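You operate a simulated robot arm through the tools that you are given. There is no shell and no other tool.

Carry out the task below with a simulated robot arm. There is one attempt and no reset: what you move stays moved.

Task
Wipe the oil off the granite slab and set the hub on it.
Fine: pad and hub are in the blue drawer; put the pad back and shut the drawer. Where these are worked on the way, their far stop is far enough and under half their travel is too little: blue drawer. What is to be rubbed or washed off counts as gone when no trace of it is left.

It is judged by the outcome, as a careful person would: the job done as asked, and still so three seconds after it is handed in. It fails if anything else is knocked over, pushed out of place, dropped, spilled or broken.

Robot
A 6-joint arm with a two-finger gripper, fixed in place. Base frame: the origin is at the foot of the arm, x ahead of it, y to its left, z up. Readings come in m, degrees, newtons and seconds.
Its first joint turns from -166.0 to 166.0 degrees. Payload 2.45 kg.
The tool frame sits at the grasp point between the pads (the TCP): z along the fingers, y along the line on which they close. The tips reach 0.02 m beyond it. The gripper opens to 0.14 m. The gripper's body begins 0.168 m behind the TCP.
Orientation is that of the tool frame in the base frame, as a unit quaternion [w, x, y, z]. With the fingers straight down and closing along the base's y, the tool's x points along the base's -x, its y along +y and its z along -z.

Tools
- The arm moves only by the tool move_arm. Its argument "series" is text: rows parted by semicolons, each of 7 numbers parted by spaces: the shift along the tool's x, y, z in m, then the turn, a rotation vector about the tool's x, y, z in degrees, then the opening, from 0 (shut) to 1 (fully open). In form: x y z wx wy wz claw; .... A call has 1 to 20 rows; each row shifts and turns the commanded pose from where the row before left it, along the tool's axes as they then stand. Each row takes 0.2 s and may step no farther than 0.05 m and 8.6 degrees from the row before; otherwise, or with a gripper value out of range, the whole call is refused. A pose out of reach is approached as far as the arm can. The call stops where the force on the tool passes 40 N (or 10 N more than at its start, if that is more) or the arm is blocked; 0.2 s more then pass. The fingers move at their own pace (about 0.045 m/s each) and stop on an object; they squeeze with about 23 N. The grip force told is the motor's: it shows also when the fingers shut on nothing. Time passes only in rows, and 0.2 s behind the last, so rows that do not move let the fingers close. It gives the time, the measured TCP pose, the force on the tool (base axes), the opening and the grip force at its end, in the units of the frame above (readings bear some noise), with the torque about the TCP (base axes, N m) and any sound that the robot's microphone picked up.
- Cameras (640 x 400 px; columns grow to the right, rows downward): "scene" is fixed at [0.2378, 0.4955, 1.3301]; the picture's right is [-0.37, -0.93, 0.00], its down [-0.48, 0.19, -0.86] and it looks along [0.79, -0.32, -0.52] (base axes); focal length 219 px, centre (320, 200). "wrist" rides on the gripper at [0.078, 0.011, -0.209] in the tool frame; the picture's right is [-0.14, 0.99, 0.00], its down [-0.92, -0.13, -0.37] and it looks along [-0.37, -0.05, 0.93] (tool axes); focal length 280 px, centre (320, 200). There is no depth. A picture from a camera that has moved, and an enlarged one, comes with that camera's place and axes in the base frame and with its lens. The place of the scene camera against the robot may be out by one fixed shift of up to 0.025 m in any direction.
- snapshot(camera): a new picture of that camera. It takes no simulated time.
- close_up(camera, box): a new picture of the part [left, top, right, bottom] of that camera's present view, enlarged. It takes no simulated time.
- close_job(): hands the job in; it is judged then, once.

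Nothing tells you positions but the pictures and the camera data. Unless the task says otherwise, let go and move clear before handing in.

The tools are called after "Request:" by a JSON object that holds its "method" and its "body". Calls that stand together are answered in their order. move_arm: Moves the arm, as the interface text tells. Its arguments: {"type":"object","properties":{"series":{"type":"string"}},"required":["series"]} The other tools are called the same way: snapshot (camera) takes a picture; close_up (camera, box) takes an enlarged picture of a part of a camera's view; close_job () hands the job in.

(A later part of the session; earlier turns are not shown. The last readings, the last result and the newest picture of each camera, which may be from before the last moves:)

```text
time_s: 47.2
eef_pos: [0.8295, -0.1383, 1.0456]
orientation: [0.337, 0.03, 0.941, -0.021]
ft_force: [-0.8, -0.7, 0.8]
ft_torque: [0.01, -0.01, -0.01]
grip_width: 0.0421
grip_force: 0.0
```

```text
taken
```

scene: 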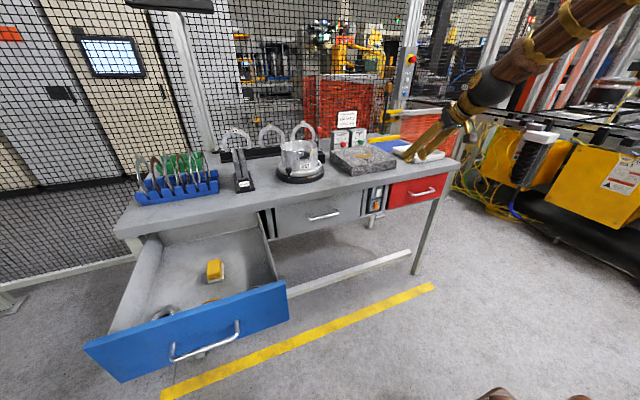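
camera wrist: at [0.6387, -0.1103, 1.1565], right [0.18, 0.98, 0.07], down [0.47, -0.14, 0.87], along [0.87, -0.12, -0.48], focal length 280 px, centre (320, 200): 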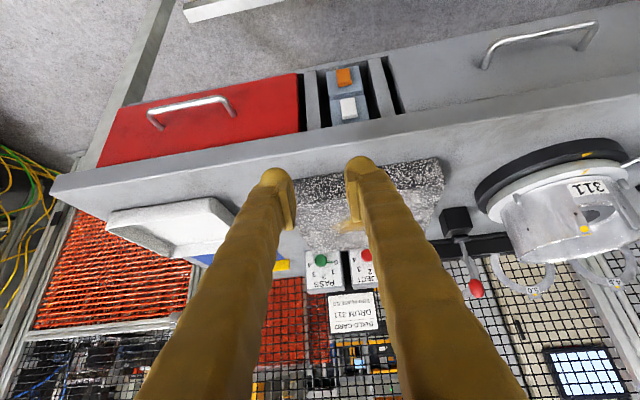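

The block on the last row left the tool with a slight yaw but no force; I'm now at (0.83, −0.14, 1.05). I'll continue forward over the slab in smaller steps.

Request:
{"method": "move_arm", "body": {"series": "-0.0232 0.0026 0.019 0 0 0 0.3; -0.0232 0.0026 0.019 0 0 0 0.3; -0.0232 0.0026 0.019 0 0 0 0.3; -0.0232 0.0026 0.019 0 0 0 0.3; -0.0232 0.0026 0.019 0 0 0 0.3; -0.0232 0.0026 0.019 0 0 0 0.3; -0.0232 0.0026 0.019 0 0 0 0.3"}}

Request:
{"method": "snapshot", "body": {"camera": "wrist"}}

Request:
{"method": "snapshot", "body": {"camera": "scene"}}

```text
time_s: 48.8
eef_pos: [1.0418, -0.134, 1.0459]
orientation: [0.338, 0.03, 0.941, -0.022]
ft_force: [0.0, 1.1, 1.0]
ft_torque: [-0.05, 0.03, 0.03]
grip_width: 0.0418
grip_force: 0.1
```

```text
taken
camera wrist: at [0.8493, -0.1062, 1.1576], right [0.18, 0.98, 0.07], down [0.47, -0.14, 0.87], along [0.87, -0.12, -0.48], focal length 280 px, centre (320, 200)
```

wrist: 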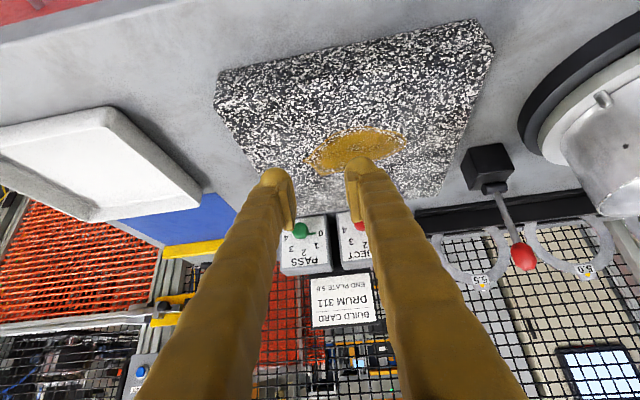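

```text
taken
```

scene: 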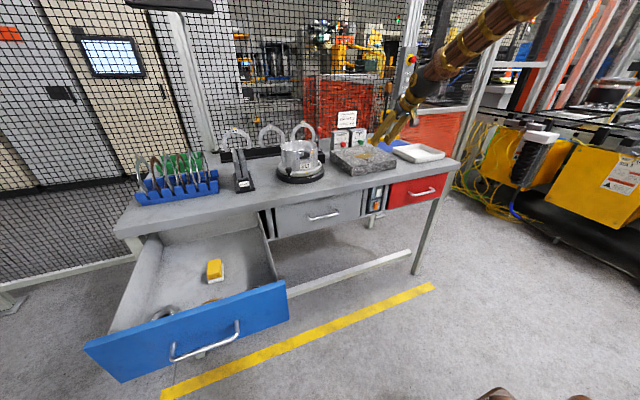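

With the better baseline the slab top is z≈0.953, spanning x 1.01–1.24, y −0.216–0.015; the oil ellipse covers x 1.08–1.155, y −0.16–−0.04. I'll test reach out to x≈1.15 here, still above the slab.

Request:
{"method": "move_arm", "body": {"series": "-0.0193 0.0022 0.0158 0 0 0 0.3; -0.0193 0.0022 0.0158 0 0 0 0.3; -0.0193 0.0022 0.0158 0 0 0 0.3; -0.0193 0.0022 0.0158 0 0 0 0.3; 0 0 0 0 0 0 0.3"}}

Request:
{"method": "snapshot", "body": {"camera": "wrist"}}

Request:
{"method": "close_up", "body": {"camera": "scene", "box": [300, 60, 460, 200]}}

```text
time_s: 50.0
eef_pos: [1.1405, -0.1316, 1.0461]
orientation: [0.337, 0.031, 0.941, -0.023]
ft_force: [-0.2, 0.2, 0.0]
ft_torque: [0.03, 0.01, 0.0]
grip_width: 0.042
grip_force: 0.0
```

```text
taken
camera wrist: at [0.9494, -0.1041, 1.1573], right [0.18, 0.98, 0.07], down [0.47, -0.14, 0.87], along [0.87, -0.12, -0.48], focal length 280 px, centre (320, 200)
```

wrist: 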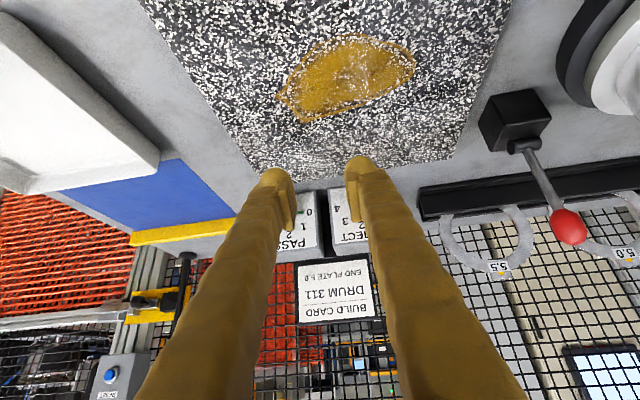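

```text
2.86 times, centred on (380, 130) of scene
camera zoom: at [0.2378, 0.4955, 1.3301], right [-0.37, -0.93, 0.0], down [-0.48, 0.19, -0.86], along [0.79, -0.32, -0.52], focal length 626 px, centre (149, 400)
```

zoom: 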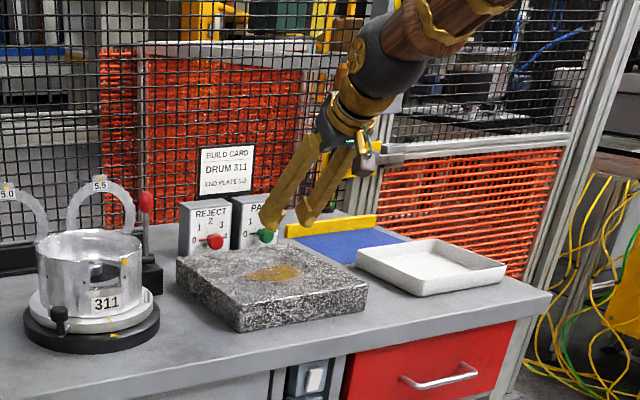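

Reach is good. I'll also test a steeper tilt here, which matters for the hub.

Request:
{"method": "move_arm", "body": {"series": "0 0 0 0 8 0 0.3; 0 0 0 0 8 0 0.3; 0 0 0 0 0 0 0.3"}}

Request:
{"method": "move_arm", "body": {"series": "0 0 0 0 8 0 0.3; 0 0 0 0 8 0 0.3; 0 0 0 0 0 0 0.3"}}

```text
time_s: 50.8
eef_pos: [1.1407, -0.1319, 1.0465]
orientation: [0.203, 0.032, 0.979, -0.018]
ft_force: [-0.2, 0.4, 0.1]
ft_torque: [-0.02, -0.05, 0.02]
grip_width: 0.0421
grip_force: 0.0
```

```text
time_s: 51.6
eef_pos: [1.1389, -0.1319, 1.0461]
orientation: [0.065, 0.035, 0.997, -0.013]
ft_force: [1.2, 0.0, 0.1]
ft_torque: [0.01, 0.03, -0.01]
grip_width: 0.0419
grip_force: 0.1
```

Even near-vertical it reaches there. I'll test a little lower at the oil's far end, staying above the slab.

Request:
{"method": "move_arm", "body": {"series": "-0.01 0 0.02 0 0 0 0.3; -0.005 0 0.02 0 0 0 0.3; 0 0 0 0 0 0 0.3"}}

Request:
{"method": "snapshot", "body": {"camera": "wrist"}}

```text
time_s: 52.4
eef_pos: [1.1604, -0.1345, 1.0089]
orientation: [0.065, 0.034, 0.997, -0.013]
ft_force: [0.6, 0.1, 0.4]
ft_torque: [0.02, 0.01, -0.01]
grip_width: 0.0418
grip_force: 0.0
```

```text
taken
camera wrist: at [1.0575, -0.1114, 1.205], right [0.21, 0.98, 0.0], down [0.85, -0.18, 0.49], along [0.48, -0.1, -0.87], focal length 280 px, centre (320, 200)
```

wrist: 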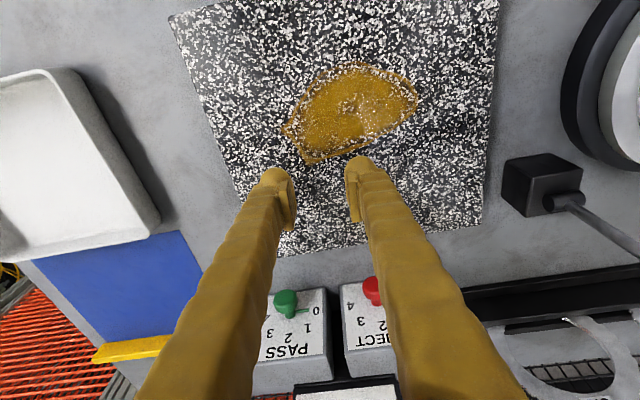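

Reach is no concern at near-vertical tilt. Now I'll go back to the drawer for the pad: up, back, then left, squaring the tool up on the way.

Request:
{"method": "move_arm", "body": {"series": "0 0 -0.04 0 0 0 0.5; 0 0 -0.04 0 0 0 0.5; 0 0 -0.04 0 0 0 0.5; 0 0 0 -1.75 -4.5 -4 0.5; 0.0391 0 -0.0083 0 0 0 0.5; 0.0391 0 -0.0083 0 0 0 0.5; 0.0391 0 -0.0083 0 0 0 0.5; 0.0391 0 -0.0083 0 0 0 0.5; 0.0391 0 -0.0083 0 0 0 0.5; 0.0391 0 -0.0083 0 0 0 0.5; 0.0391 0 -0.0083 0 0 0 0.5; 0.0391 0 -0.0083 0 0 0 0.5; 0.0391 0 -0.0083 0 0 0 0.5; 0.0391 0 -0.0083 0 0 0 0.5"}}

Request:
{"method": "move_arm", "body": {"series": "0 0.03 0 0 0 0 0.6; 0 0.04 0 0 0 0 0.6; 0 0.04 0 0 0 0 0.6; 0 0.04 0 0 0 0 0.6; 0 0.04 0 0 0 0 0.6; 0 0.04 0 0 0 0 0.6; 0 0.04 0 0 0 0 0.6; 0 0.04 0 0 0 0 0.6; 0 0.04 0 0 0 0 0.6; 0 0.04 0 0 0 0 0.6; 0 0.04 0 0 0 0 0.6; 0 0.04 0 0 0 0 0.6; 0 0.04 0 0 0 0 0.6; 0 0.04 0 0 0 0 0.6; 0 0.04 0 0 0 0 0.6; 0 0.04 0 0 0 0 0.6; 0 0.04 0 0 0 0 0.6; 0 0.04 0 0 0 0 0.6; 0 0.04 0 0 0 0 0.6; 0 0.03 0 0 0 0 0.6"}}

Request:
{"method": "snapshot", "body": {"camera": "wrist"}}

```text
time_s: 55.4
eef_pos: [0.7459, -0.131, 1.1283]
orientation: [0.105, -0.001, 0.994, -0.001]
ft_force: [-0.9, -0.1, -0.1]
ft_torque: [-0.01, 0.0, 0.0]
grip_width: 0.0698
grip_force: 0.0
```

```text
time_s: 59.6
eef_pos: [0.7423, 0.6479, 1.1248]
orientation: [0.104, -0.002, 0.995, -0.001]
ft_force: [-0.3, -0.8, -0.2]
ft_torque: [0.02, 0.0, -0.01]
grip_width: 0.0841
grip_force: 0.0
```

```text
taken
camera wrist: at [0.6231, 0.6598, 1.3139], right [0.13, 0.99, 0.03], down [0.82, -0.12, 0.55], along [0.55, -0.05, -0.83], focal length 280 px, centre (320, 200)
```

wrist: 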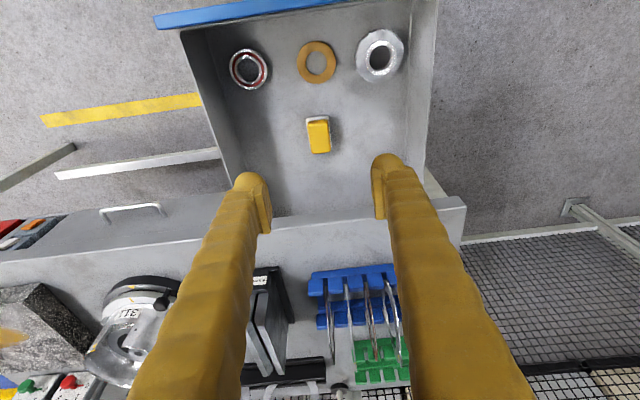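

Drawer again in view; pad still near (0.836, 0.646). Descending to hover above it.

Request:
{"method": "move_arm", "body": {"series": "-0.0055 0 0.038 0 0 0 0.6; -0.0055 0 0.038 0 0 0 0.6; -0.0055 0 0.038 0 0 0 0.6; -0.0055 0 0.038 0 0 0 0.6; -0.0055 0 0.038 0 0 0 0.6; -0.0055 0 0.038 0 0 0 0.6; -0.0055 0 0.038 0 0 0 0.6"}}

Request:
{"method": "snapshot", "body": {"camera": "wrist"}}

Request:
{"method": "snapshot", "body": {"camera": "scene"}}

```text
time_s: 61.2
eef_pos: [0.8351, 0.6476, 0.8734]
orientation: [0.105, -0.003, 0.995, 0.0]
ft_force: [0.3, 0.8, 0.5]
ft_torque: [0.0, -0.02, -0.01]
grip_width: 0.0838
grip_force: 0.1
```

```text
taken
camera wrist: at [0.7159, 0.6592, 1.0611], right [0.13, 0.99, 0.03], down [0.82, -0.12, 0.55], along [0.55, -0.05, -0.83], focal length 280 px, centre (320, 200)
```

wrist: 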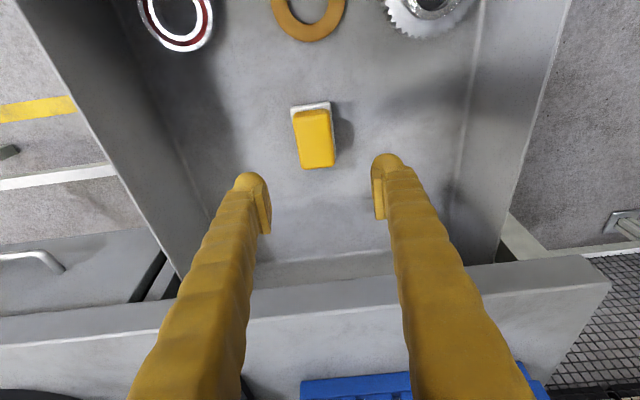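

```text
taken
```

scene: 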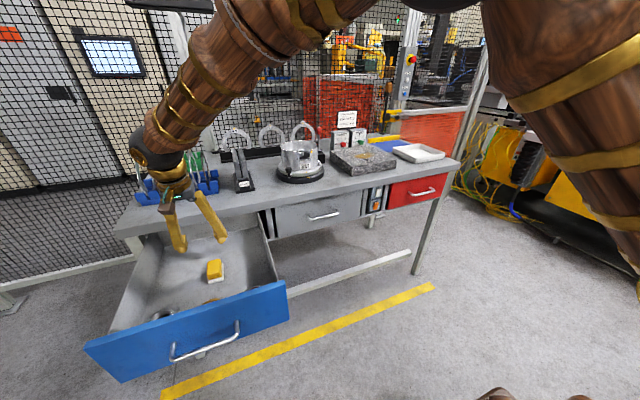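

The pad is straight (long side along x). I'll lower partway between checks, since my floor height estimate (0.67–0.72) is uncertain.

Request:
{"method": "move_arm", "body": {"series": "0.001 -0.001 0.032 0 0 0 0.6; 0.001 -0.001 0.032 0 0 0 0.6; 0.0006 -0.0006 0.03 0 0 0 0.6; 0 0 0 0 0 0 0.6"}}

Request:
{"method": "snapshot", "body": {"camera": "wrist"}}

Request:
{"method": "close_up", "body": {"camera": "scene", "box": [120, 200, 300, 340]}}

```text
time_s: 62.2
eef_pos: [0.8519, 0.6436, 0.7806]
orientation: [0.104, -0.002, 0.995, 0.0]
ft_force: [-0.3, 0.4, 0.1]
ft_torque: [-0.01, 0.0, -0.01]
grip_width: 0.0841
grip_force: 0.0
```

```text
taken
camera wrist: at [0.733, 0.6562, 0.9684], right [0.13, 0.99, 0.03], down [0.82, -0.12, 0.55], along [0.55, -0.05, -0.83], focal length 280 px, centre (320, 200)
```

wrist: 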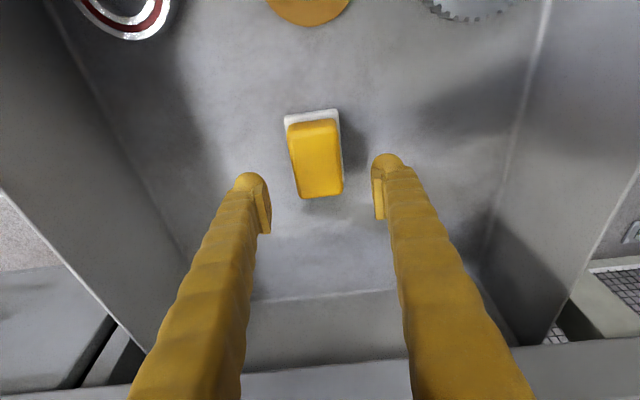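

```text
2.86 times, centred on (210, 270) of scene
camera zoom: at [0.2378, 0.4955, 1.3301], right [-0.37, -0.93, 0.0], down [-0.48, 0.19, -0.86], along [0.79, -0.32, -0.52], focal length 626 px, centre (634, 0)
```

zoom: 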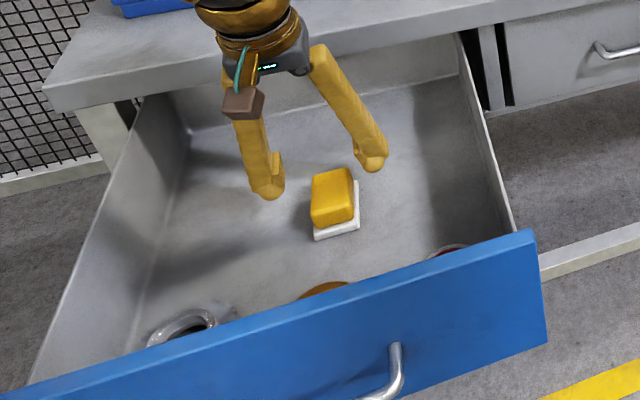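

Descending straight down another 3 cm in small steps, watching force.

Request:
{"method": "move_arm", "body": {"series": "0.0021 0 0.0098 0 0 0 0.6; 0.0021 0 0.0098 0 0 0 0.6; 0.0021 0 0.0098 0 0 0 0.6; 0 0 0 0 0 0 0.6"}}

Request:
{"method": "snapshot", "body": {"camera": "wrist"}}

Request:
{"method": "close_up", "body": {"camera": "scene", "box": [120, 200, 300, 340]}}

```text
time_s: 63.2
eef_pos: [0.8514, 0.6453, 0.751]
orientation: [0.104, -0.002, 0.995, -0.002]
ft_force: [0.4, 0.2, -0.3]
ft_torque: [0.03, -0.01, 0.0]
grip_width: 0.0841
grip_force: 0.0
```

```text
taken
camera wrist: at [0.7328, 0.6567, 0.9386], right [0.13, 0.99, 0.03], down [0.82, -0.12, 0.55], along [0.55, -0.05, -0.83], focal length 280 px, centre (320, 200)
```

wrist: 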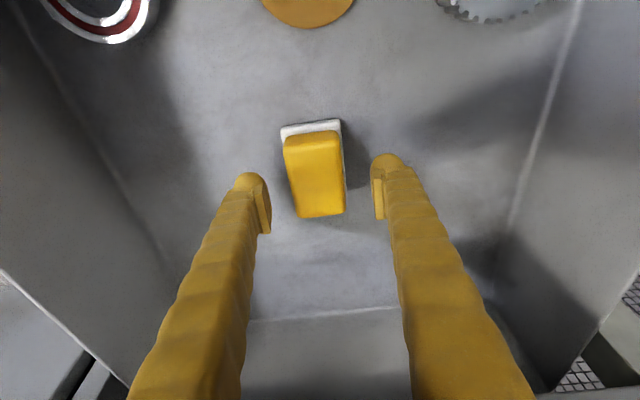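

```text
2.86 times, centred on (210, 270) of scene
camera zoom: at [0.2378, 0.4955, 1.3301], right [-0.37, -0.93, 0.0], down [-0.48, 0.19, -0.86], along [0.79, -0.32, -0.52], focal length 626 px, centre (634, 0)
```

zoom: 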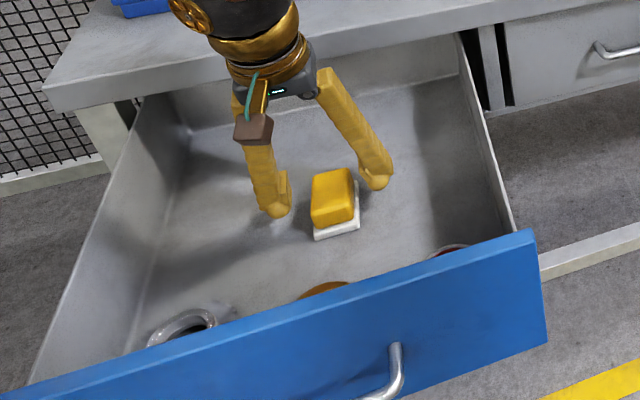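

The pad's top is at z≈0.745. I'll lower 2 cm more so the fingertips straddle the yellow block, then close gently.

Request:
{"method": "move_arm", "body": {"series": "0.0021 0 0.0098 0 0 0 0.6; 0.0021 0 0.0098 0 0 0 0.6; 0 0 0 0 0 0 0.6"}}

Request:
{"method": "close_up", "body": {"camera": "scene", "box": [160, 220, 260, 300]}}

Request:
{"method": "close_up", "body": {"camera": "wrist", "box": [220, 100, 420, 260]}}

```text
time_s: 64.0
eef_pos: [0.8517, 0.6455, 0.7295]
orientation: [0.105, -0.002, 0.994, -0.002]
ft_force: [-0.4, -0.1, 0.2]
ft_torque: [-0.01, -0.03, 0.0]
grip_width: 0.0841
grip_force: 0.2
```

```text
5.00 times, centred on (210, 260) of scene
camera zoom: at [0.2378, 0.4955, 1.3301], right [-0.37, -0.93, 0.0], down [-0.48, 0.19, -0.86], along [0.79, -0.32, -0.52], focal length 1095 px, centre (870, -100)
```

zoom: 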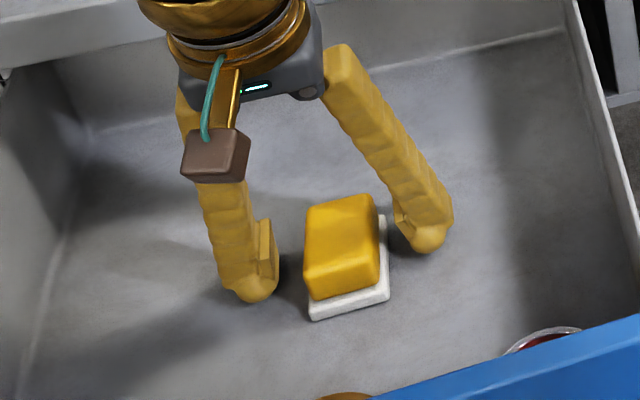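

```text
2.50 times, centred on (320, 180) of wrist
camera zoom: at [0.7328, 0.6568, 0.9188], right [0.13, 0.99, 0.03], down [0.82, -0.12, 0.55], along [0.55, -0.05, -0.83], focal length 701 px, centre (320, 250)
```

zoom: 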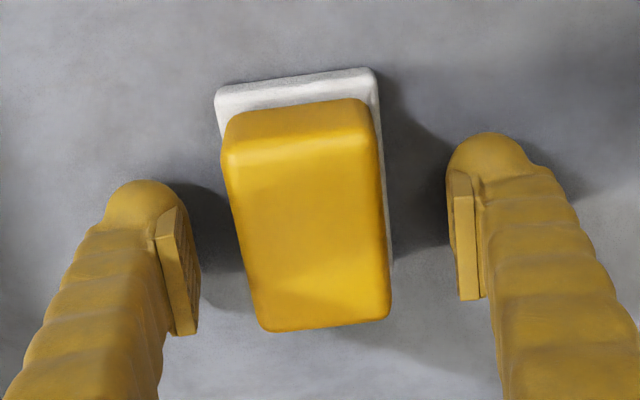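

The fingers straddle the pad nicely. I'll centre 4 mm and close.

Request:
{"method": "move_arm", "body": {"series": "0 -0.004 0 0 0 0 0.6; 0 0 0 0 0 0 0.3; 0 0 0 0 0 0 0.3; 0 0 0 0 0 0 0; 0 0 0 0 0 0 0; 0 0 0 0 0 0 0; 0 0 0 0 0 0 0"}}

Request:
{"method": "close_up", "body": {"camera": "wrist", "box": [220, 100, 420, 260]}}

```text
time_s: 65.6
eef_pos: [0.8527, 0.6408, 0.7295]
orientation: [0.105, -0.001, 0.995, -0.001]
ft_force: [0.9, 0.2, 1.5]
ft_torque: [-0.03, -0.02, 0.0]
grip_width: 0.0489
grip_force: 23.1
```

```text
2.50 times, centred on (320, 180) of wrist
camera zoom: at [0.7327, 0.6527, 0.9189], right [0.13, 0.99, 0.03], down [0.82, -0.12, 0.55], along [0.55, -0.05, -0.83], focal length 701 px, centre (320, 250)
```

zoom: 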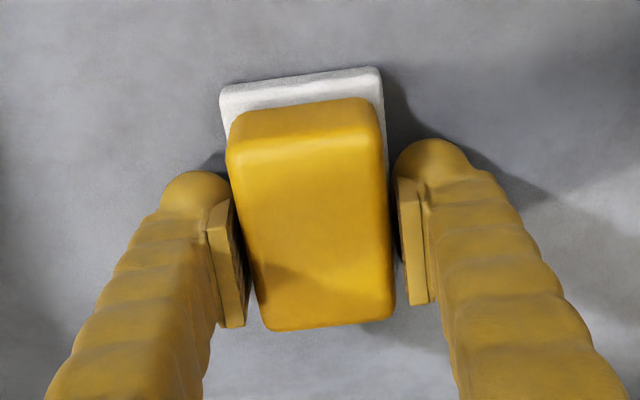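

Gripped at 49 mm. Lifting straight up.

Request:
{"method": "move_arm", "body": {"series": "-0.0021 0 -0.0098 0 0 0 0; -0.0042 0 -0.0196 0 0 0 0; -0.0062 0 -0.0293 0 0 0 0; -0.0062 0 -0.0293 0 0 0 0; -0.0062 0 -0.0293 0 0 0 0; -0.0062 0 -0.0293 0 0 0 0; -0.0062 0 -0.0293 0 0 0 0; -0.0062 0 -0.0293 0 0 0 0; -0.0062 0 -0.0293 0 0 0 0; -0.0062 0 -0.0293 0 0 0 0; -0.0062 0 -0.0293 0 0 0 0; -0.0062 0 -0.0293 0 0 0 0; -0.0062 0 -0.0293 0 0 0 0; -0.0062 0 -0.0293 0 0 0 0"}}

Request:
{"method": "snapshot", "body": {"camera": "wrist"}}

Request:
{"method": "snapshot", "body": {"camera": "scene"}}

```text
time_s: 68.6
eef_pos: [0.8532, 0.6412, 1.1199]
orientation: [0.105, -0.002, 0.994, -0.001]
ft_force: [0.0, 0.1, -1.1]
ft_torque: [-0.04, 0.02, -0.04]
grip_width: 0.049
grip_force: 22.7
```

```text
taken
camera wrist: at [0.7333, 0.6534, 1.3088], right [0.13, 0.99, 0.03], down [0.82, -0.12, 0.55], along [0.55, -0.05, -0.83], focal length 280 px, centre (320, 200)
```

wrist: 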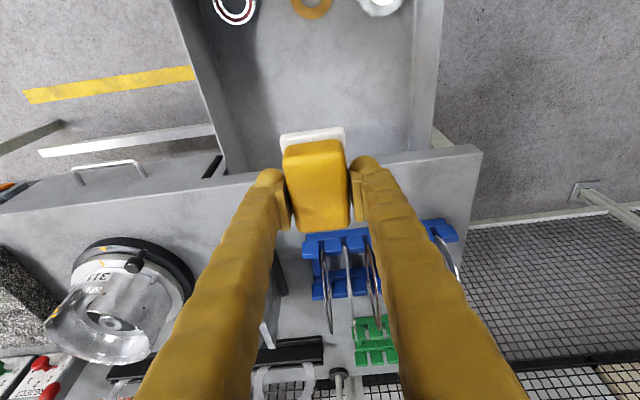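

```text
taken
```

scene: 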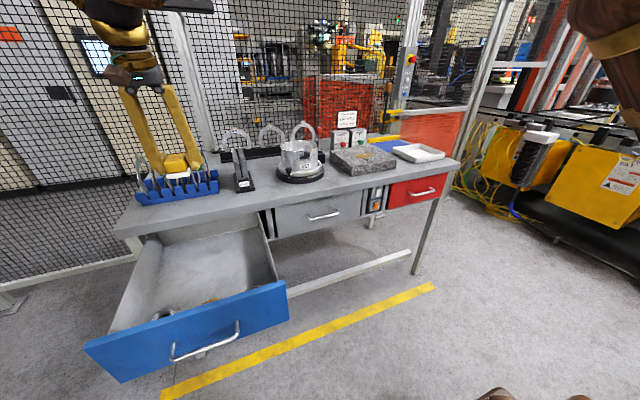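

Pad held. Moving along y in front of the bench to y≈−0.10, then forward over the slab.

Request:
{"method": "move_arm", "body": {"series": "0 -0.03 0 0 0 0 0; 0 -0.039 0 0 0 0 0; 0 -0.039 0 0 0 0 0; 0 -0.039 0 0 0 0 0; 0 -0.039 0 0 0 0 0; 0 -0.039 0 0 0 0 0; 0 -0.039 0 0 0 0 0; 0 -0.039 0 0 0 0 0; 0 -0.039 0 0 0 0 0; 0 -0.039 0 0 0 0 0; 0 -0.039 0 0 0 0 0; 0 -0.039 0 0 0 0 0; 0 -0.039 0 0 0 0 0; 0 -0.039 0 0 0 0 0; 0 -0.039 0 0 0 0 0; 0 -0.039 0 0 0 0 0; 0 -0.039 0 0 0 0 0; 0 -0.039 0 0 0 0 0; 0 -0.039 0 0 0 0 0; 0 -0.008 0 0 0 0 0"}}

Request:
{"method": "move_arm", "body": {"series": "-0.0391 0 0.0083 0 0 0 0; -0.0391 0 0.0083 0 0 0 0; -0.0391 0 0.0083 0 0 0 0; -0.0391 0 0.0083 0 0 0 0; -0.0391 0 0.0083 0 0 0 0; -0.0293 0 0.0062 0 0 0 0; 0 0 0 0 0 0 0"}}

Request:
{"method": "snapshot", "body": {"camera": "wrist"}}

Request:
{"method": "close_up", "body": {"camera": "scene", "box": [300, 60, 460, 200]}}

```text
time_s: 72.8
eef_pos: [0.8535, -0.0988, 1.1215]
orientation: [0.105, -0.002, 0.995, -0.001]
ft_force: [-0.2, -0.3, -1.2]
ft_torque: [0.0, -0.01, -0.01]
grip_width: 0.0487
grip_force: 23.4
```

```text
time_s: 74.4
eef_pos: [1.0854, -0.0976, 1.1217]
orientation: [0.104, -0.002, 0.995, -0.001]
ft_force: [-0.4, -0.2, -0.8]
ft_torque: [0.01, -0.02, 0.04]
grip_width: 0.0486
grip_force: 23.5
```

```text
taken
camera wrist: at [0.966, -0.0855, 1.3096], right [0.13, 0.99, 0.03], down [0.82, -0.12, 0.55], along [0.55, -0.05, -0.83], focal length 280 px, centre (320, 200)
```

wrist: 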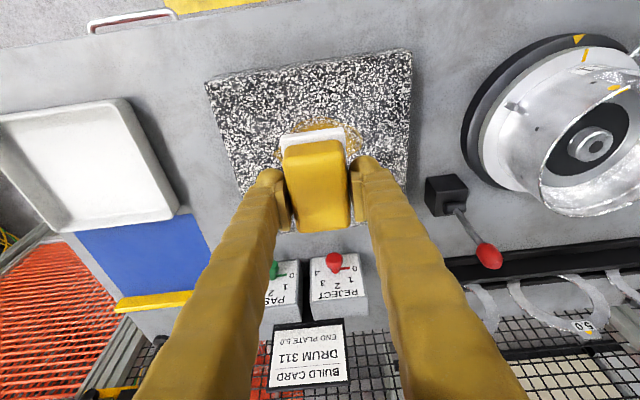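

```text
2.86 times, centred on (380, 130) of scene
camera zoom: at [0.2378, 0.4955, 1.3301], right [-0.37, -0.93, 0.0], down [-0.48, 0.19, -0.86], along [0.79, -0.32, -0.52], focal length 626 px, centre (149, 400)
```

zoom: 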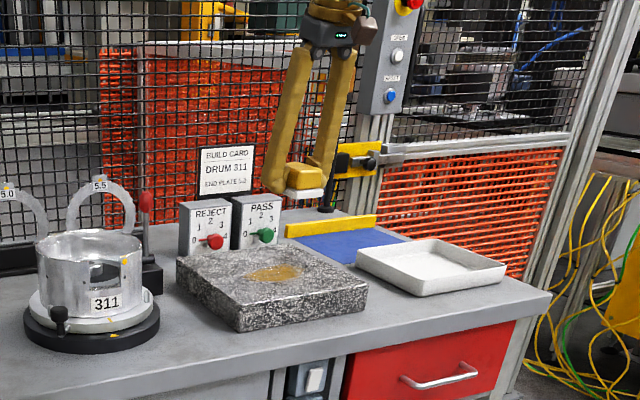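

Over the slab now. Lowering to near contact height (pad underside about 4 cm below the TCP).

Request:
{"method": "move_arm", "body": {"series": "0.0052 0 0.0245 0 0 0 0; 0.0052 0 0.0245 0 0 0 0; 0.0052 0 0.0245 0 0 0 0; 0.0052 0 0.0245 0 0 0 0; 0.0015 0 0.0068 0 0 0 0; 0 0 0 0 0 0 0"}}

Request:
{"method": "close_up", "body": {"camera": "scene", "box": [330, 100, 430, 190]}}

Request:
{"method": "snapshot", "body": {"camera": "wrist"}}

```text
time_s: 75.8
eef_pos: [1.0853, -0.0972, 1.0135]
orientation: [0.104, -0.001, 0.995, -0.001]
ft_force: [-1.0, -0.8, 0.3]
ft_torque: [0.02, -0.05, 0.02]
grip_width: 0.0483
grip_force: 23.0
```

```text
4.44 times, centred on (380, 145) of scene
camera zoom: at [0.2378, 0.4955, 1.3301], right [-0.37, -0.93, 0.0], down [-0.48, 0.19, -0.86], along [0.79, -0.32, -0.52], focal length 973 px, centre (53, 444)
```

zoom: 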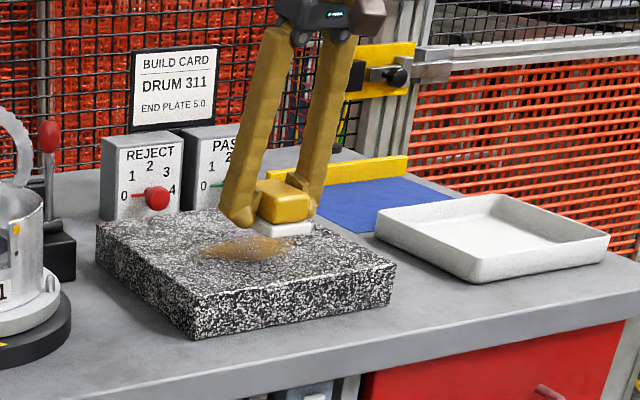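

```text
taken
camera wrist: at [0.9654, -0.086, 1.2019], right [0.13, 0.99, 0.03], down [0.82, -0.12, 0.55], along [0.55, -0.05, -0.83], focal length 280 px, centre (320, 200)
```

wrist: 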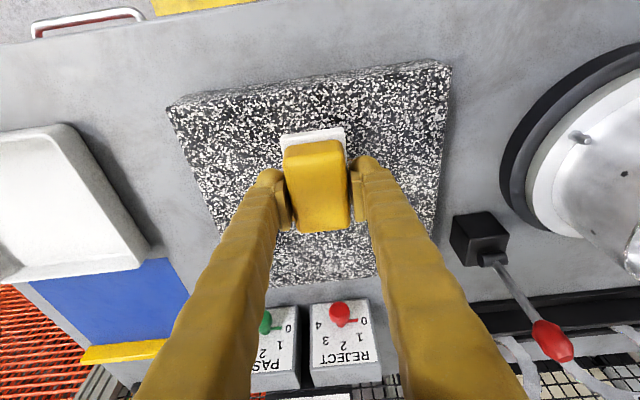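

About 1–2 cm above the slab. Feeling down in small steps.

Request:
{"method": "move_arm", "body": {"series": "0.0008 0 0.0039 0 0 0 0; 0.0008 0 0.0039 0 0 0 0; 0.0008 0 0.0039 0 0 0 0; 0 0 0 0 0 0 0"}}

Request:
{"method": "move_arm", "body": {"series": "0.0006 0 0.0029 0 0 0 0; 0 0 0 0 0 0 0"}}

Request:
{"method": "move_arm", "body": {"series": "0.0006 0 0.0029 0 0 0 0; 0 0 0 0 0 0 0"}}

```text
time_s: 76.8
eef_pos: [1.0836, -0.0976, 1.0032]
orientation: [0.104, -0.002, 0.995, -0.001]
ft_force: [0.4, 0.3, -0.5]
ft_torque: [0.01, 0.0, 0.01]
grip_width: 0.0485
grip_force: 23.1
```

```text
time_s: 77.4
eef_pos: [1.0846, -0.0968, 0.9984]
orientation: [0.105, -0.002, 0.995, 0.0]
ft_force: [-0.7, 0.6, -1.0]
ft_torque: [-0.02, -0.03, -0.01]
grip_width: 0.0488
grip_force: 23.4
```

```text
time_s: 78.0
eef_pos: [1.0853, -0.0971, 0.9962]
orientation: [0.105, -0.002, 0.994, -0.001]
ft_force: [-0.4, -0.3, -0.6]
ft_torque: [0.01, -0.03, -0.01]
grip_width: 0.0485
grip_force: 23.1
```

Request:
{"method": "move_arm", "body": {"series": "0.0006 0 0.0029 0 0 0 0; 0 0 0 0 0 0 0"}}

Request:
{"method": "move_arm", "body": {"series": "0.0005 0 0.0025 0 0 0 0; 0 0 0 0 0 0 0"}}

Request:
{"method": "close_up", "body": {"camera": "scene", "box": [350, 120, 410, 180]}}

```text
time_s: 78.6
eef_pos: [1.085, -0.0976, 0.9931]
orientation: [0.105, -0.002, 0.994, -0.001]
ft_force: [-0.6, 0.7, -0.8]
ft_torque: [-0.01, -0.04, 0.02]
grip_width: 0.0486
grip_force: 23.0
```

```text
time_s: 79.2
eef_pos: [1.0846, -0.0971, 0.9916]
orientation: [0.105, -0.003, 0.995, -0.001]
ft_force: [0.4, 0.3, -0.4]
ft_torque: [-0.01, -0.03, 0.0]
grip_width: 0.0488
grip_force: 22.9
```

```text
6.67 times, centred on (380, 150) of scene
camera zoom: at [0.2378, 0.4955, 1.3301], right [-0.37, -0.93, 0.0], down [-0.48, 0.19, -0.86], along [0.79, -0.32, -0.52], focal length 1460 px, centre (-80, 533)
```

zoom: 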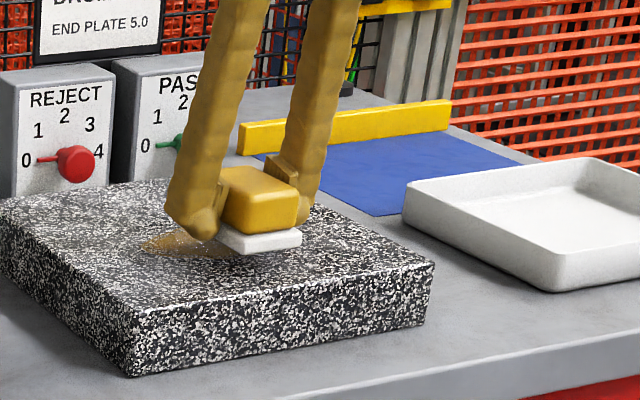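

Still a small gap. Continuing down in 2.5 mm steps.

Request:
{"method": "move_arm", "body": {"series": "0.0005 0 0.0025 0 0 0 0; 0.0005 0 0.0025 0 0 0 0; 0 0 0 0 0 0 0"}}

Request:
{"method": "move_arm", "body": {"series": "0.0005 0 0.0025 0 0 0 0; 0 0 0 0 0 0 0"}}

Request:
{"method": "move_arm", "body": {"series": "0.0004 0 0.002 0 0 0 0; 0 0 0 0 0 0 0"}}

Request:
{"method": "close_up", "body": {"camera": "scene", "box": [350, 120, 410, 180]}}

```text
time_s: 80.0
eef_pos: [1.0852, -0.0982, 0.9859]
orientation: [0.104, -0.002, 0.995, -0.001]
ft_force: [0.0, 0.0, -0.4]
ft_torque: [-0.01, 0.0, 0.0]
grip_width: 0.0486
grip_force: 22.9
```

```text
time_s: 80.6
eef_pos: [1.0844, -0.0979, 0.9838]
orientation: [0.105, -0.001, 0.995, -0.001]
ft_force: [-0.2, 0.3, -0.4]
ft_torque: [0.0, -0.03, 0.04]
grip_width: 0.0487
grip_force: 23.0
```

```text
time_s: 81.2
eef_pos: [1.085, -0.0972, 0.9823]
orientation: [0.105, -0.002, 0.995, -0.001]
ft_force: [0.4, 0.6, 0.0]
ft_torque: [-0.01, -0.01, 0.01]
grip_width: 0.0484
grip_force: 22.7
```

```text
6.67 times, centred on (380, 150) of scene
camera zoom: at [0.2378, 0.4955, 1.3301], right [-0.37, -0.93, 0.0], down [-0.48, 0.19, -0.86], along [0.79, -0.32, -0.52], focal length 1460 px, centre (-80, 533)
```

zoom: 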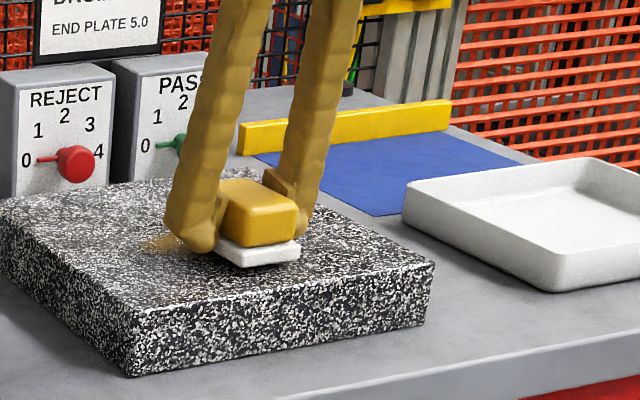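

Request:
{"method": "move_arm", "body": {"series": "0.0004 0 0.002 0 0 0 0; 0 0 0 0 0 0 0"}}

Request:
{"method": "move_arm", "body": {"series": "0.0004 0 0.002 0 0 0 0; 0 0 0 0 0 0 0"}}

Request:
{"method": "move_arm", "body": {"series": "0.0004 0 0.002 0 0 0 0; 0 0 0 0 0 0 0"}}

```text
time_s: 81.8
eef_pos: [1.0855, -0.0974, 0.9792]
orientation: [0.104, -0.002, 0.995, -0.001]
ft_force: [0.4, -0.3, -0.2]
ft_torque: [0.03, -0.01, 0.0]
grip_width: 0.0486
grip_force: 22.6
```

```text
time_s: 82.4
eef_pos: [1.0849, -0.0974, 0.9769]
orientation: [0.104, -0.002, 0.995, -0.001]
ft_force: [0.1, 0.2, -0.9]
ft_torque: [-0.02, 0.01, 0.0]
grip_width: 0.0485
grip_force: 23.2
```

```text
time_s: 83.0
eef_pos: [1.0845, -0.0963, 0.9758]
orientation: [0.105, -0.001, 0.994, -0.001]
ft_force: [0.7, 0.2, 0.5]
ft_torque: [0.03, -0.04, 0.03]
grip_width: 0.0488
grip_force: 23.0
```

Request:
{"method": "close_up", "body": {"camera": "scene", "box": [350, 120, 410, 180]}}

Request:
{"method": "move_arm", "body": {"series": "0.0004 0 0.002 0 0 0 0; 0 0 0 0 0 0 0"}}

Request:
{"method": "move_arm", "body": {"series": "0.0004 0 0.002 0 0 0 0; 0 0 0 0 0 0 0"}}

Request:
{"method": "close_up", "body": {"camera": "scene", "box": [350, 120, 410, 180]}}

```text
6.67 times, centred on (380, 150) of scene
camera zoom: at [0.2378, 0.4955, 1.3301], right [-0.37, -0.93, 0.0], down [-0.48, 0.19, -0.86], along [0.79, -0.32, -0.52], focal length 1460 px, centre (-80, 533)
```

zoom: 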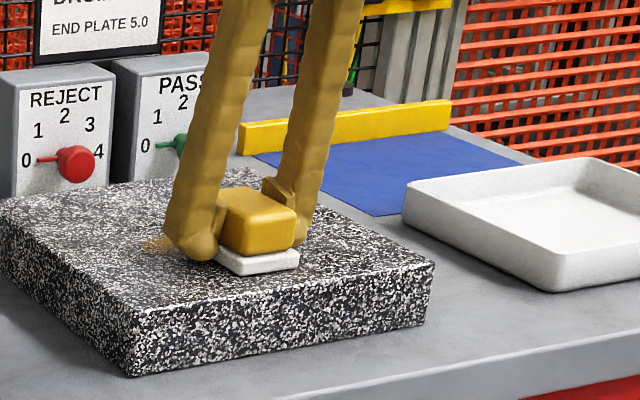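

```text
time_s: 83.6
eef_pos: [1.0849, -0.097, 0.975]
orientation: [0.105, -0.002, 0.994, -0.001]
ft_force: [-2.4, 1.5, 14.4]
ft_torque: [0.02, 0.33, -0.04]
grip_width: 0.0489
grip_force: 22.4
```

```text
time_s: 84.2
eef_pos: [1.0854, -0.0983, 0.9713]
orientation: [0.106, -0.001, 0.994, -0.002]
ft_force: [4.1, 0.1, 17.7]
ft_torque: [0.05, -0.02, 0.02]
grip_width: 0.0487
grip_force: 23.4
```

```text
6.67 times, centred on (380, 150) of scene
camera zoom: at [0.2378, 0.4955, 1.3301], right [-0.37, -0.93, 0.0], down [-0.48, 0.19, -0.86], along [0.79, -0.32, -0.52], focal length 1460 px, centre (-80, 533)
```

zoom: 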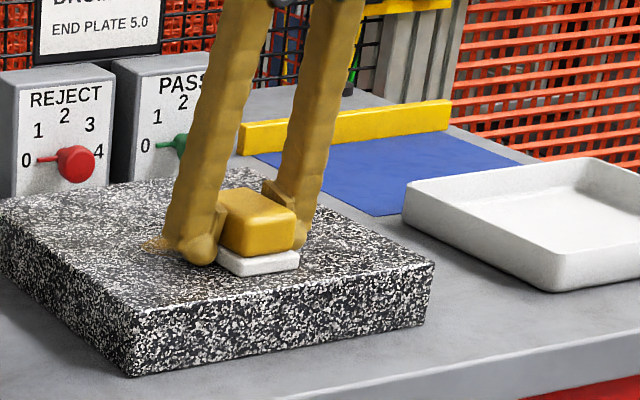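

Contact at TCP z≈0.973 with about 18 N, a fair wiping pressure. Now I stroke across the oil.

Request:
{"method": "move_arm", "body": {"series": "0 0.015 0 0 0 0 0; 0 0.02 0 0 0 0 0; 0 0.02 0 0 0 0 0; 0 0.01 0 0 0 0 0; 0 -0.02 0 0 0 0 0; 0 -0.02 0 0 0 0 0; 0 -0.02 0 0 0 0 0; 0 -0.02 0 0 0 0 0; 0 -0.02 0 0 0 0 0; 0 -0.02 0 0 0 0 0; 0 -0.02 0 0 0 0 0"}}

Request:
{"method": "snapshot", "body": {"camera": "wrist"}}

Request:
{"method": "close_up", "body": {"camera": "scene", "box": [330, 100, 430, 190]}}

```text
time_s: 84.9
eef_pos: [1.084, -0.0596, 0.9717]
orientation: [0.104, -0.001, 0.995, -0.002]
ft_force: [-0.1, -0.6, 1.1]
ft_torque: [0.02, 0.0, -0.01]
grip_width: 0.0488
grip_force: 22.8
stopped in row 3: the force on the tool passed its limit at 64 N (the readings are from after the stop); the commanded pose is now the measured one
```

```text
taken
camera wrist: at [0.9651, -0.0482, 1.1602], right [0.13, 0.99, 0.03], down [0.82, -0.12, 0.55], along [0.55, -0.05, -0.83], focal length 280 px, centre (320, 200)
```

wrist: 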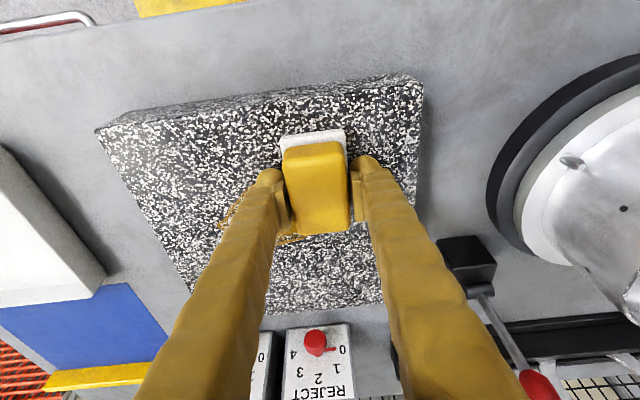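

```text
4.44 times, centred on (380, 145) of scene
camera zoom: at [0.2378, 0.4955, 1.3301], right [-0.37, -0.93, 0.0], down [-0.48, 0.19, -0.86], along [0.79, -0.32, -0.52], focal length 973 px, centre (53, 444)
```

zoom: 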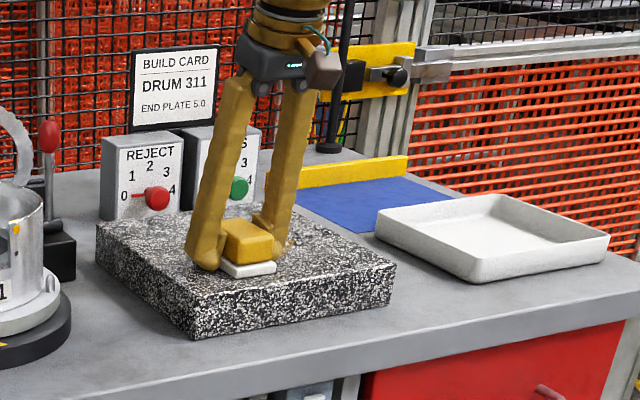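

A spike stopped it mid-stroke (slab itself hasn't moved); pressure is now nearly nil. I'll stroke slower with a light press.

Request:
{"method": "move_arm", "body": {"series": "0 0 0.001 0 0 0 0; 0 0 0 0 0 0 0"}}

Request:
{"method": "move_arm", "body": {"series": "0 0.005 0 0 0 0 0; 0 0.008 0 0 0 0 0; 0 0.008 0 0 0 0 0; 0 0.006 0 0 0 0 0; 0 0 0 0 0 0 0; 0 -0.005 0 0 0 0 0; 0 -0.01 0 0 0 0 0; 0 -0.01 0 0 0 0 0; 0 -0.01 0 0 0 0 0; 0 -0.01 0 0 0 0 0; 0 -0.01 0 0 0 0 0; 0 -0.01 0 0 0 0 0; 0 -0.01 0 0 0 0 0; 0 -0.01 0 0 0 0 0; 0 -0.01 0 0 0 0 0; 0 -0.01 0 0 0 0 0; 0 -0.01 0 0 0 0 0; 0 -0.01 0 0 0 0 0; 0 -0.01 0 0 0 0 0; 0 -0.01 0 0 0 0 0"}}

Request:
{"method": "snapshot", "body": {"camera": "wrist"}}

```text
time_s: 85.5
eef_pos: [1.0841, -0.0605, 0.9723]
orientation: [0.105, -0.001, 0.994, -0.002]
ft_force: [-4.4, -0.6, 15.5]
ft_torque: [0.12, 0.34, 0.06]
grip_width: 0.0488
grip_force: 22.6
```

```text
time_s: 87.0
eef_pos: [1.0839, -0.0355, 0.9705]
orientation: [0.105, -0.002, 0.994, 0.0]
ft_force: [-0.1, -0.3, 1.8]
ft_torque: [0.08, 0.0, -0.02]
grip_width: 0.0488
grip_force: 23.3
stopped in row 7: the force on the tool passed its limit at 48 N (the readings are from after the stop); the commanded pose is now the measured one
```

```text
taken
camera wrist: at [0.9653, -0.0249, 1.16], right [0.13, 0.99, 0.03], down [0.82, -0.12, 0.55], along [0.55, -0.05, -0.83], focal length 280 px, centre (320, 200)
```

wrist: 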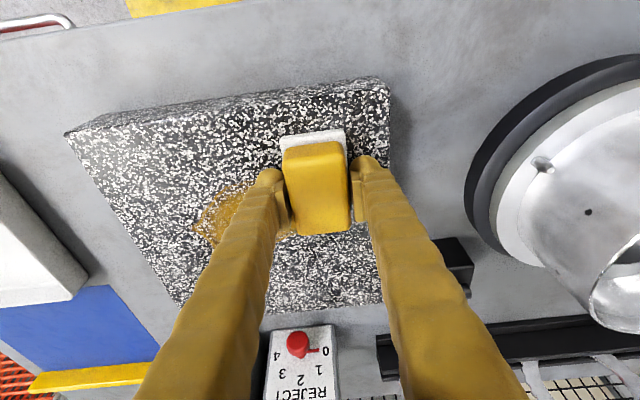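

The wiped part is coming clean. I'll stroke back at the present light contact without adding pressure.

Request:
{"method": "move_arm", "body": {"series": "0 -0.005 0 0 0 0 0; 0 -0.008 0 0 0 0 0; 0 -0.008 0 0 0 0 0; 0 -0.008 0 0 0 0 0; 0 -0.008 0 0 0 0 0; 0 -0.008 0 0 0 0 0; 0 -0.008 0 0 0 0 0; 0 -0.008 0 0 0 0 0; 0 -0.008 0 0 0 0 0; 0 -0.008 0 0 0 0 0; 0 -0.008 0 0 0 0 0; 0 -0.008 0 0 0 0 0; 0 -0.008 0 0 0 0 0; 0 -0.008 0 0 0 0 0; 0 -0.008 0 0 0 0 0; 0 -0.008 0 0 0 0 0; 0 -0.008 0 0 0 0 0"}}

Request:
{"method": "snapshot", "body": {"camera": "wrist"}}

```text
time_s: 90.6
eef_pos: [1.0858, -0.1686, 0.9709]
orientation: [0.106, -0.003, 0.994, 0.0]
ft_force: [0.1, 5.2, 12.8]
ft_torque: [0.1, -0.05, -0.05]
grip_width: 0.0486
grip_force: 22.8
```

```text
taken
camera wrist: at [0.9661, -0.1579, 1.1599], right [0.13, 0.99, 0.03], down [0.82, -0.12, 0.55], along [0.55, -0.05, -0.83], focal length 280 px, centre (320, 200)
```

wrist: 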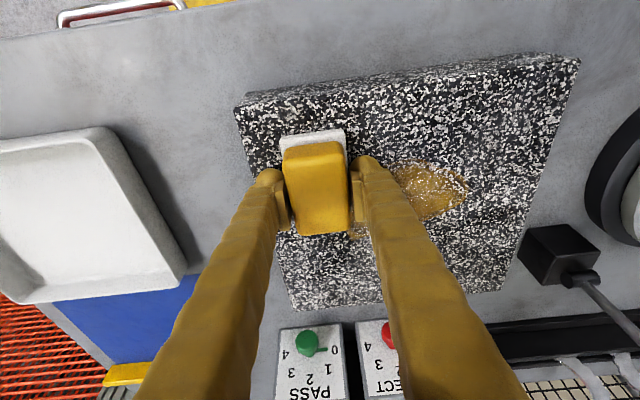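

Some oil remains in the farther region. Let me look closer before the next pass.

Request:
{"method": "close_up", "body": {"camera": "wrist", "box": [220, 60, 600, 320]}}

Request:
{"method": "close_up", "body": {"camera": "scene", "box": [320, 120, 410, 180]}}

```text
1.54 times, centred on (410, 190) of wrist
camera zoom: at [0.9661, -0.1579, 1.1599], right [0.13, 0.99, 0.03], down [0.82, -0.12, 0.55], along [0.55, -0.05, -0.83], focal length 431 px, centre (182, 215)
```

zoom: 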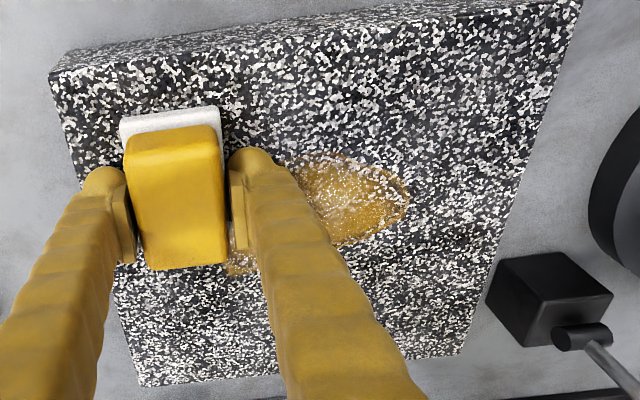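

```text
6.67 times, centred on (365, 150) of scene
camera zoom: at [0.2378, 0.4955, 1.3301], right [-0.37, -0.93, 0.0], down [-0.48, 0.19, -0.86], along [0.79, -0.32, -0.52], focal length 1460 px, centre (20, 533)
```

zoom: 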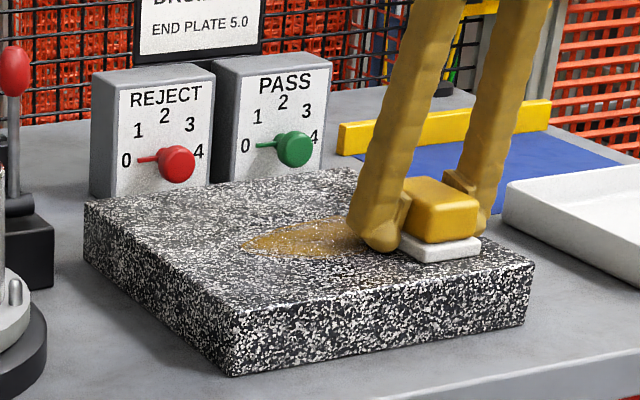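

The oil fades progressively with passes. Next pass a few centimetres farther out, back to +y.

Request:
{"method": "move_arm", "body": {"series": "-0.0098 0 0.0021 0 0 0 0; -0.0098 0 0.0021 0 0 0 0; -0.0098 0 0.0021 0 0 0 0; 0 0.005 0 0 0 0 0; 0 0.008 0 0 0 0 0; 0 0.01 0 0 0 0 0; 0 0.01 0 0 0 0 0; 0 0.01 0 0 0 0 0; 0 0.01 0 0 0 0 0; 0 0.01 0 0 0 0 0; 0 0.01 0 0 0 0 0; 0 0.01 0 0 0 0 0; 0 0.01 0 0 0 0 0; 0 0.01 0 0 0 0 0; 0 0.01 0 0 0 0 0; 0 0.01 0 0 0 0 0; 0 0.01 0 0 0 0 0; 0 0.01 0 0 0 0 0; 0 0.005 0 0 0 0 0"}}

Request:
{"method": "snapshot", "body": {"camera": "wrist"}}

```text
time_s: 94.6
eef_pos: [1.1141, -0.0194, 0.9714]
orientation: [0.106, -0.002, 0.994, 0.001]
ft_force: [-0.4, -5.3, 18.0]
ft_torque: [-0.12, 0.13, 0.01]
grip_width: 0.0491
grip_force: 22.8
```

```text
taken
camera wrist: at [0.995, -0.009, 1.1599], right [0.13, 0.99, 0.03], down [0.82, -0.12, 0.55], along [0.55, -0.05, -0.83], focal length 280 px, centre (320, 200)
```

wrist: 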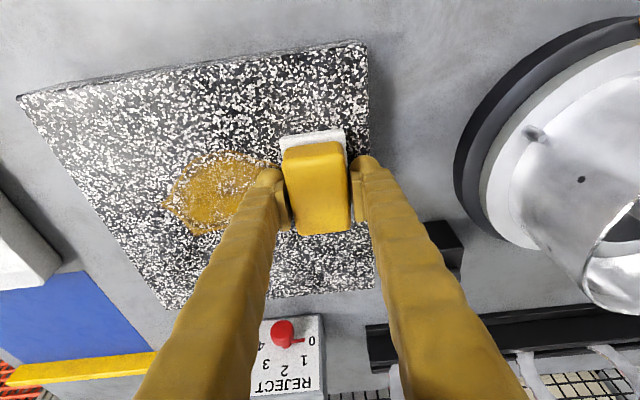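

Request:
{"method": "move_arm", "body": {"series": "0 -0.005 0 0 0 0 0; 0 -0.008 0 0 0 0 0; 0 -0.01 0 0 0 0 0; 0 -0.01 0 0 0 0 0; 0 -0.01 0 0 0 0 0; 0 -0.01 0 0 0 0 0; 0 -0.01 0 0 0 0 0; 0 -0.01 0 0 0 0 0; 0 -0.01 0 0 0 0 0; 0 -0.01 0 0 0 0 0; 0 -0.01 0 0 0 0 0; 0 -0.01 0 0 0 0 0; 0 -0.01 0 0 0 0 0; 0 -0.01 0 0 0 0 0; 0 -0.01 0 0 0 0 0; 0 -0.01 0 0 0 0 0; 0 -0.005 0 0 0 0 0"}}

Request:
{"method": "snapshot", "body": {"camera": "wrist"}}

Request:
{"method": "close_up", "body": {"camera": "scene", "box": [320, 120, 410, 180]}}

```text
time_s: 98.2
eef_pos: [1.1161, -0.1781, 0.972]
orientation: [0.106, -0.003, 0.994, -0.001]
ft_force: [0.5, 5.1, 12.5]
ft_torque: [0.16, 0.13, -0.07]
grip_width: 0.0489
grip_force: 22.7
```

```text
taken
camera wrist: at [0.9961, -0.1676, 1.1599], right [0.13, 0.99, 0.03], down [0.82, -0.12, 0.55], along [0.55, -0.05, -0.83], focal length 280 px, centre (320, 200)
```

wrist: 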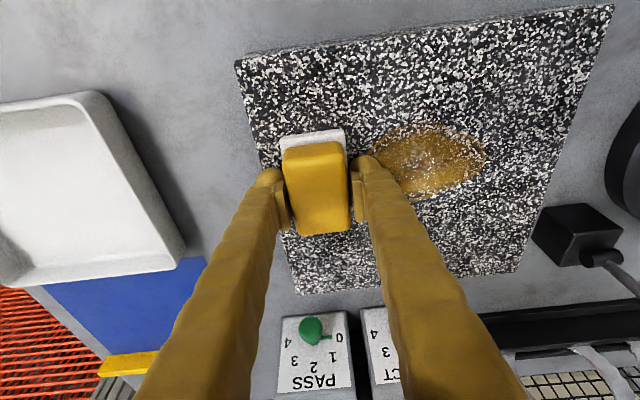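

```text
6.67 times, centred on (365, 150) of scene
camera zoom: at [0.2378, 0.4955, 1.3301], right [-0.37, -0.93, 0.0], down [-0.48, 0.19, -0.86], along [0.79, -0.32, -0.52], focal length 1460 px, centre (20, 533)
```

zoom: 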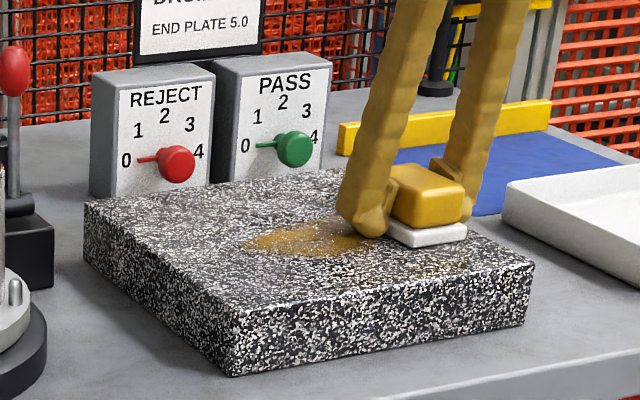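

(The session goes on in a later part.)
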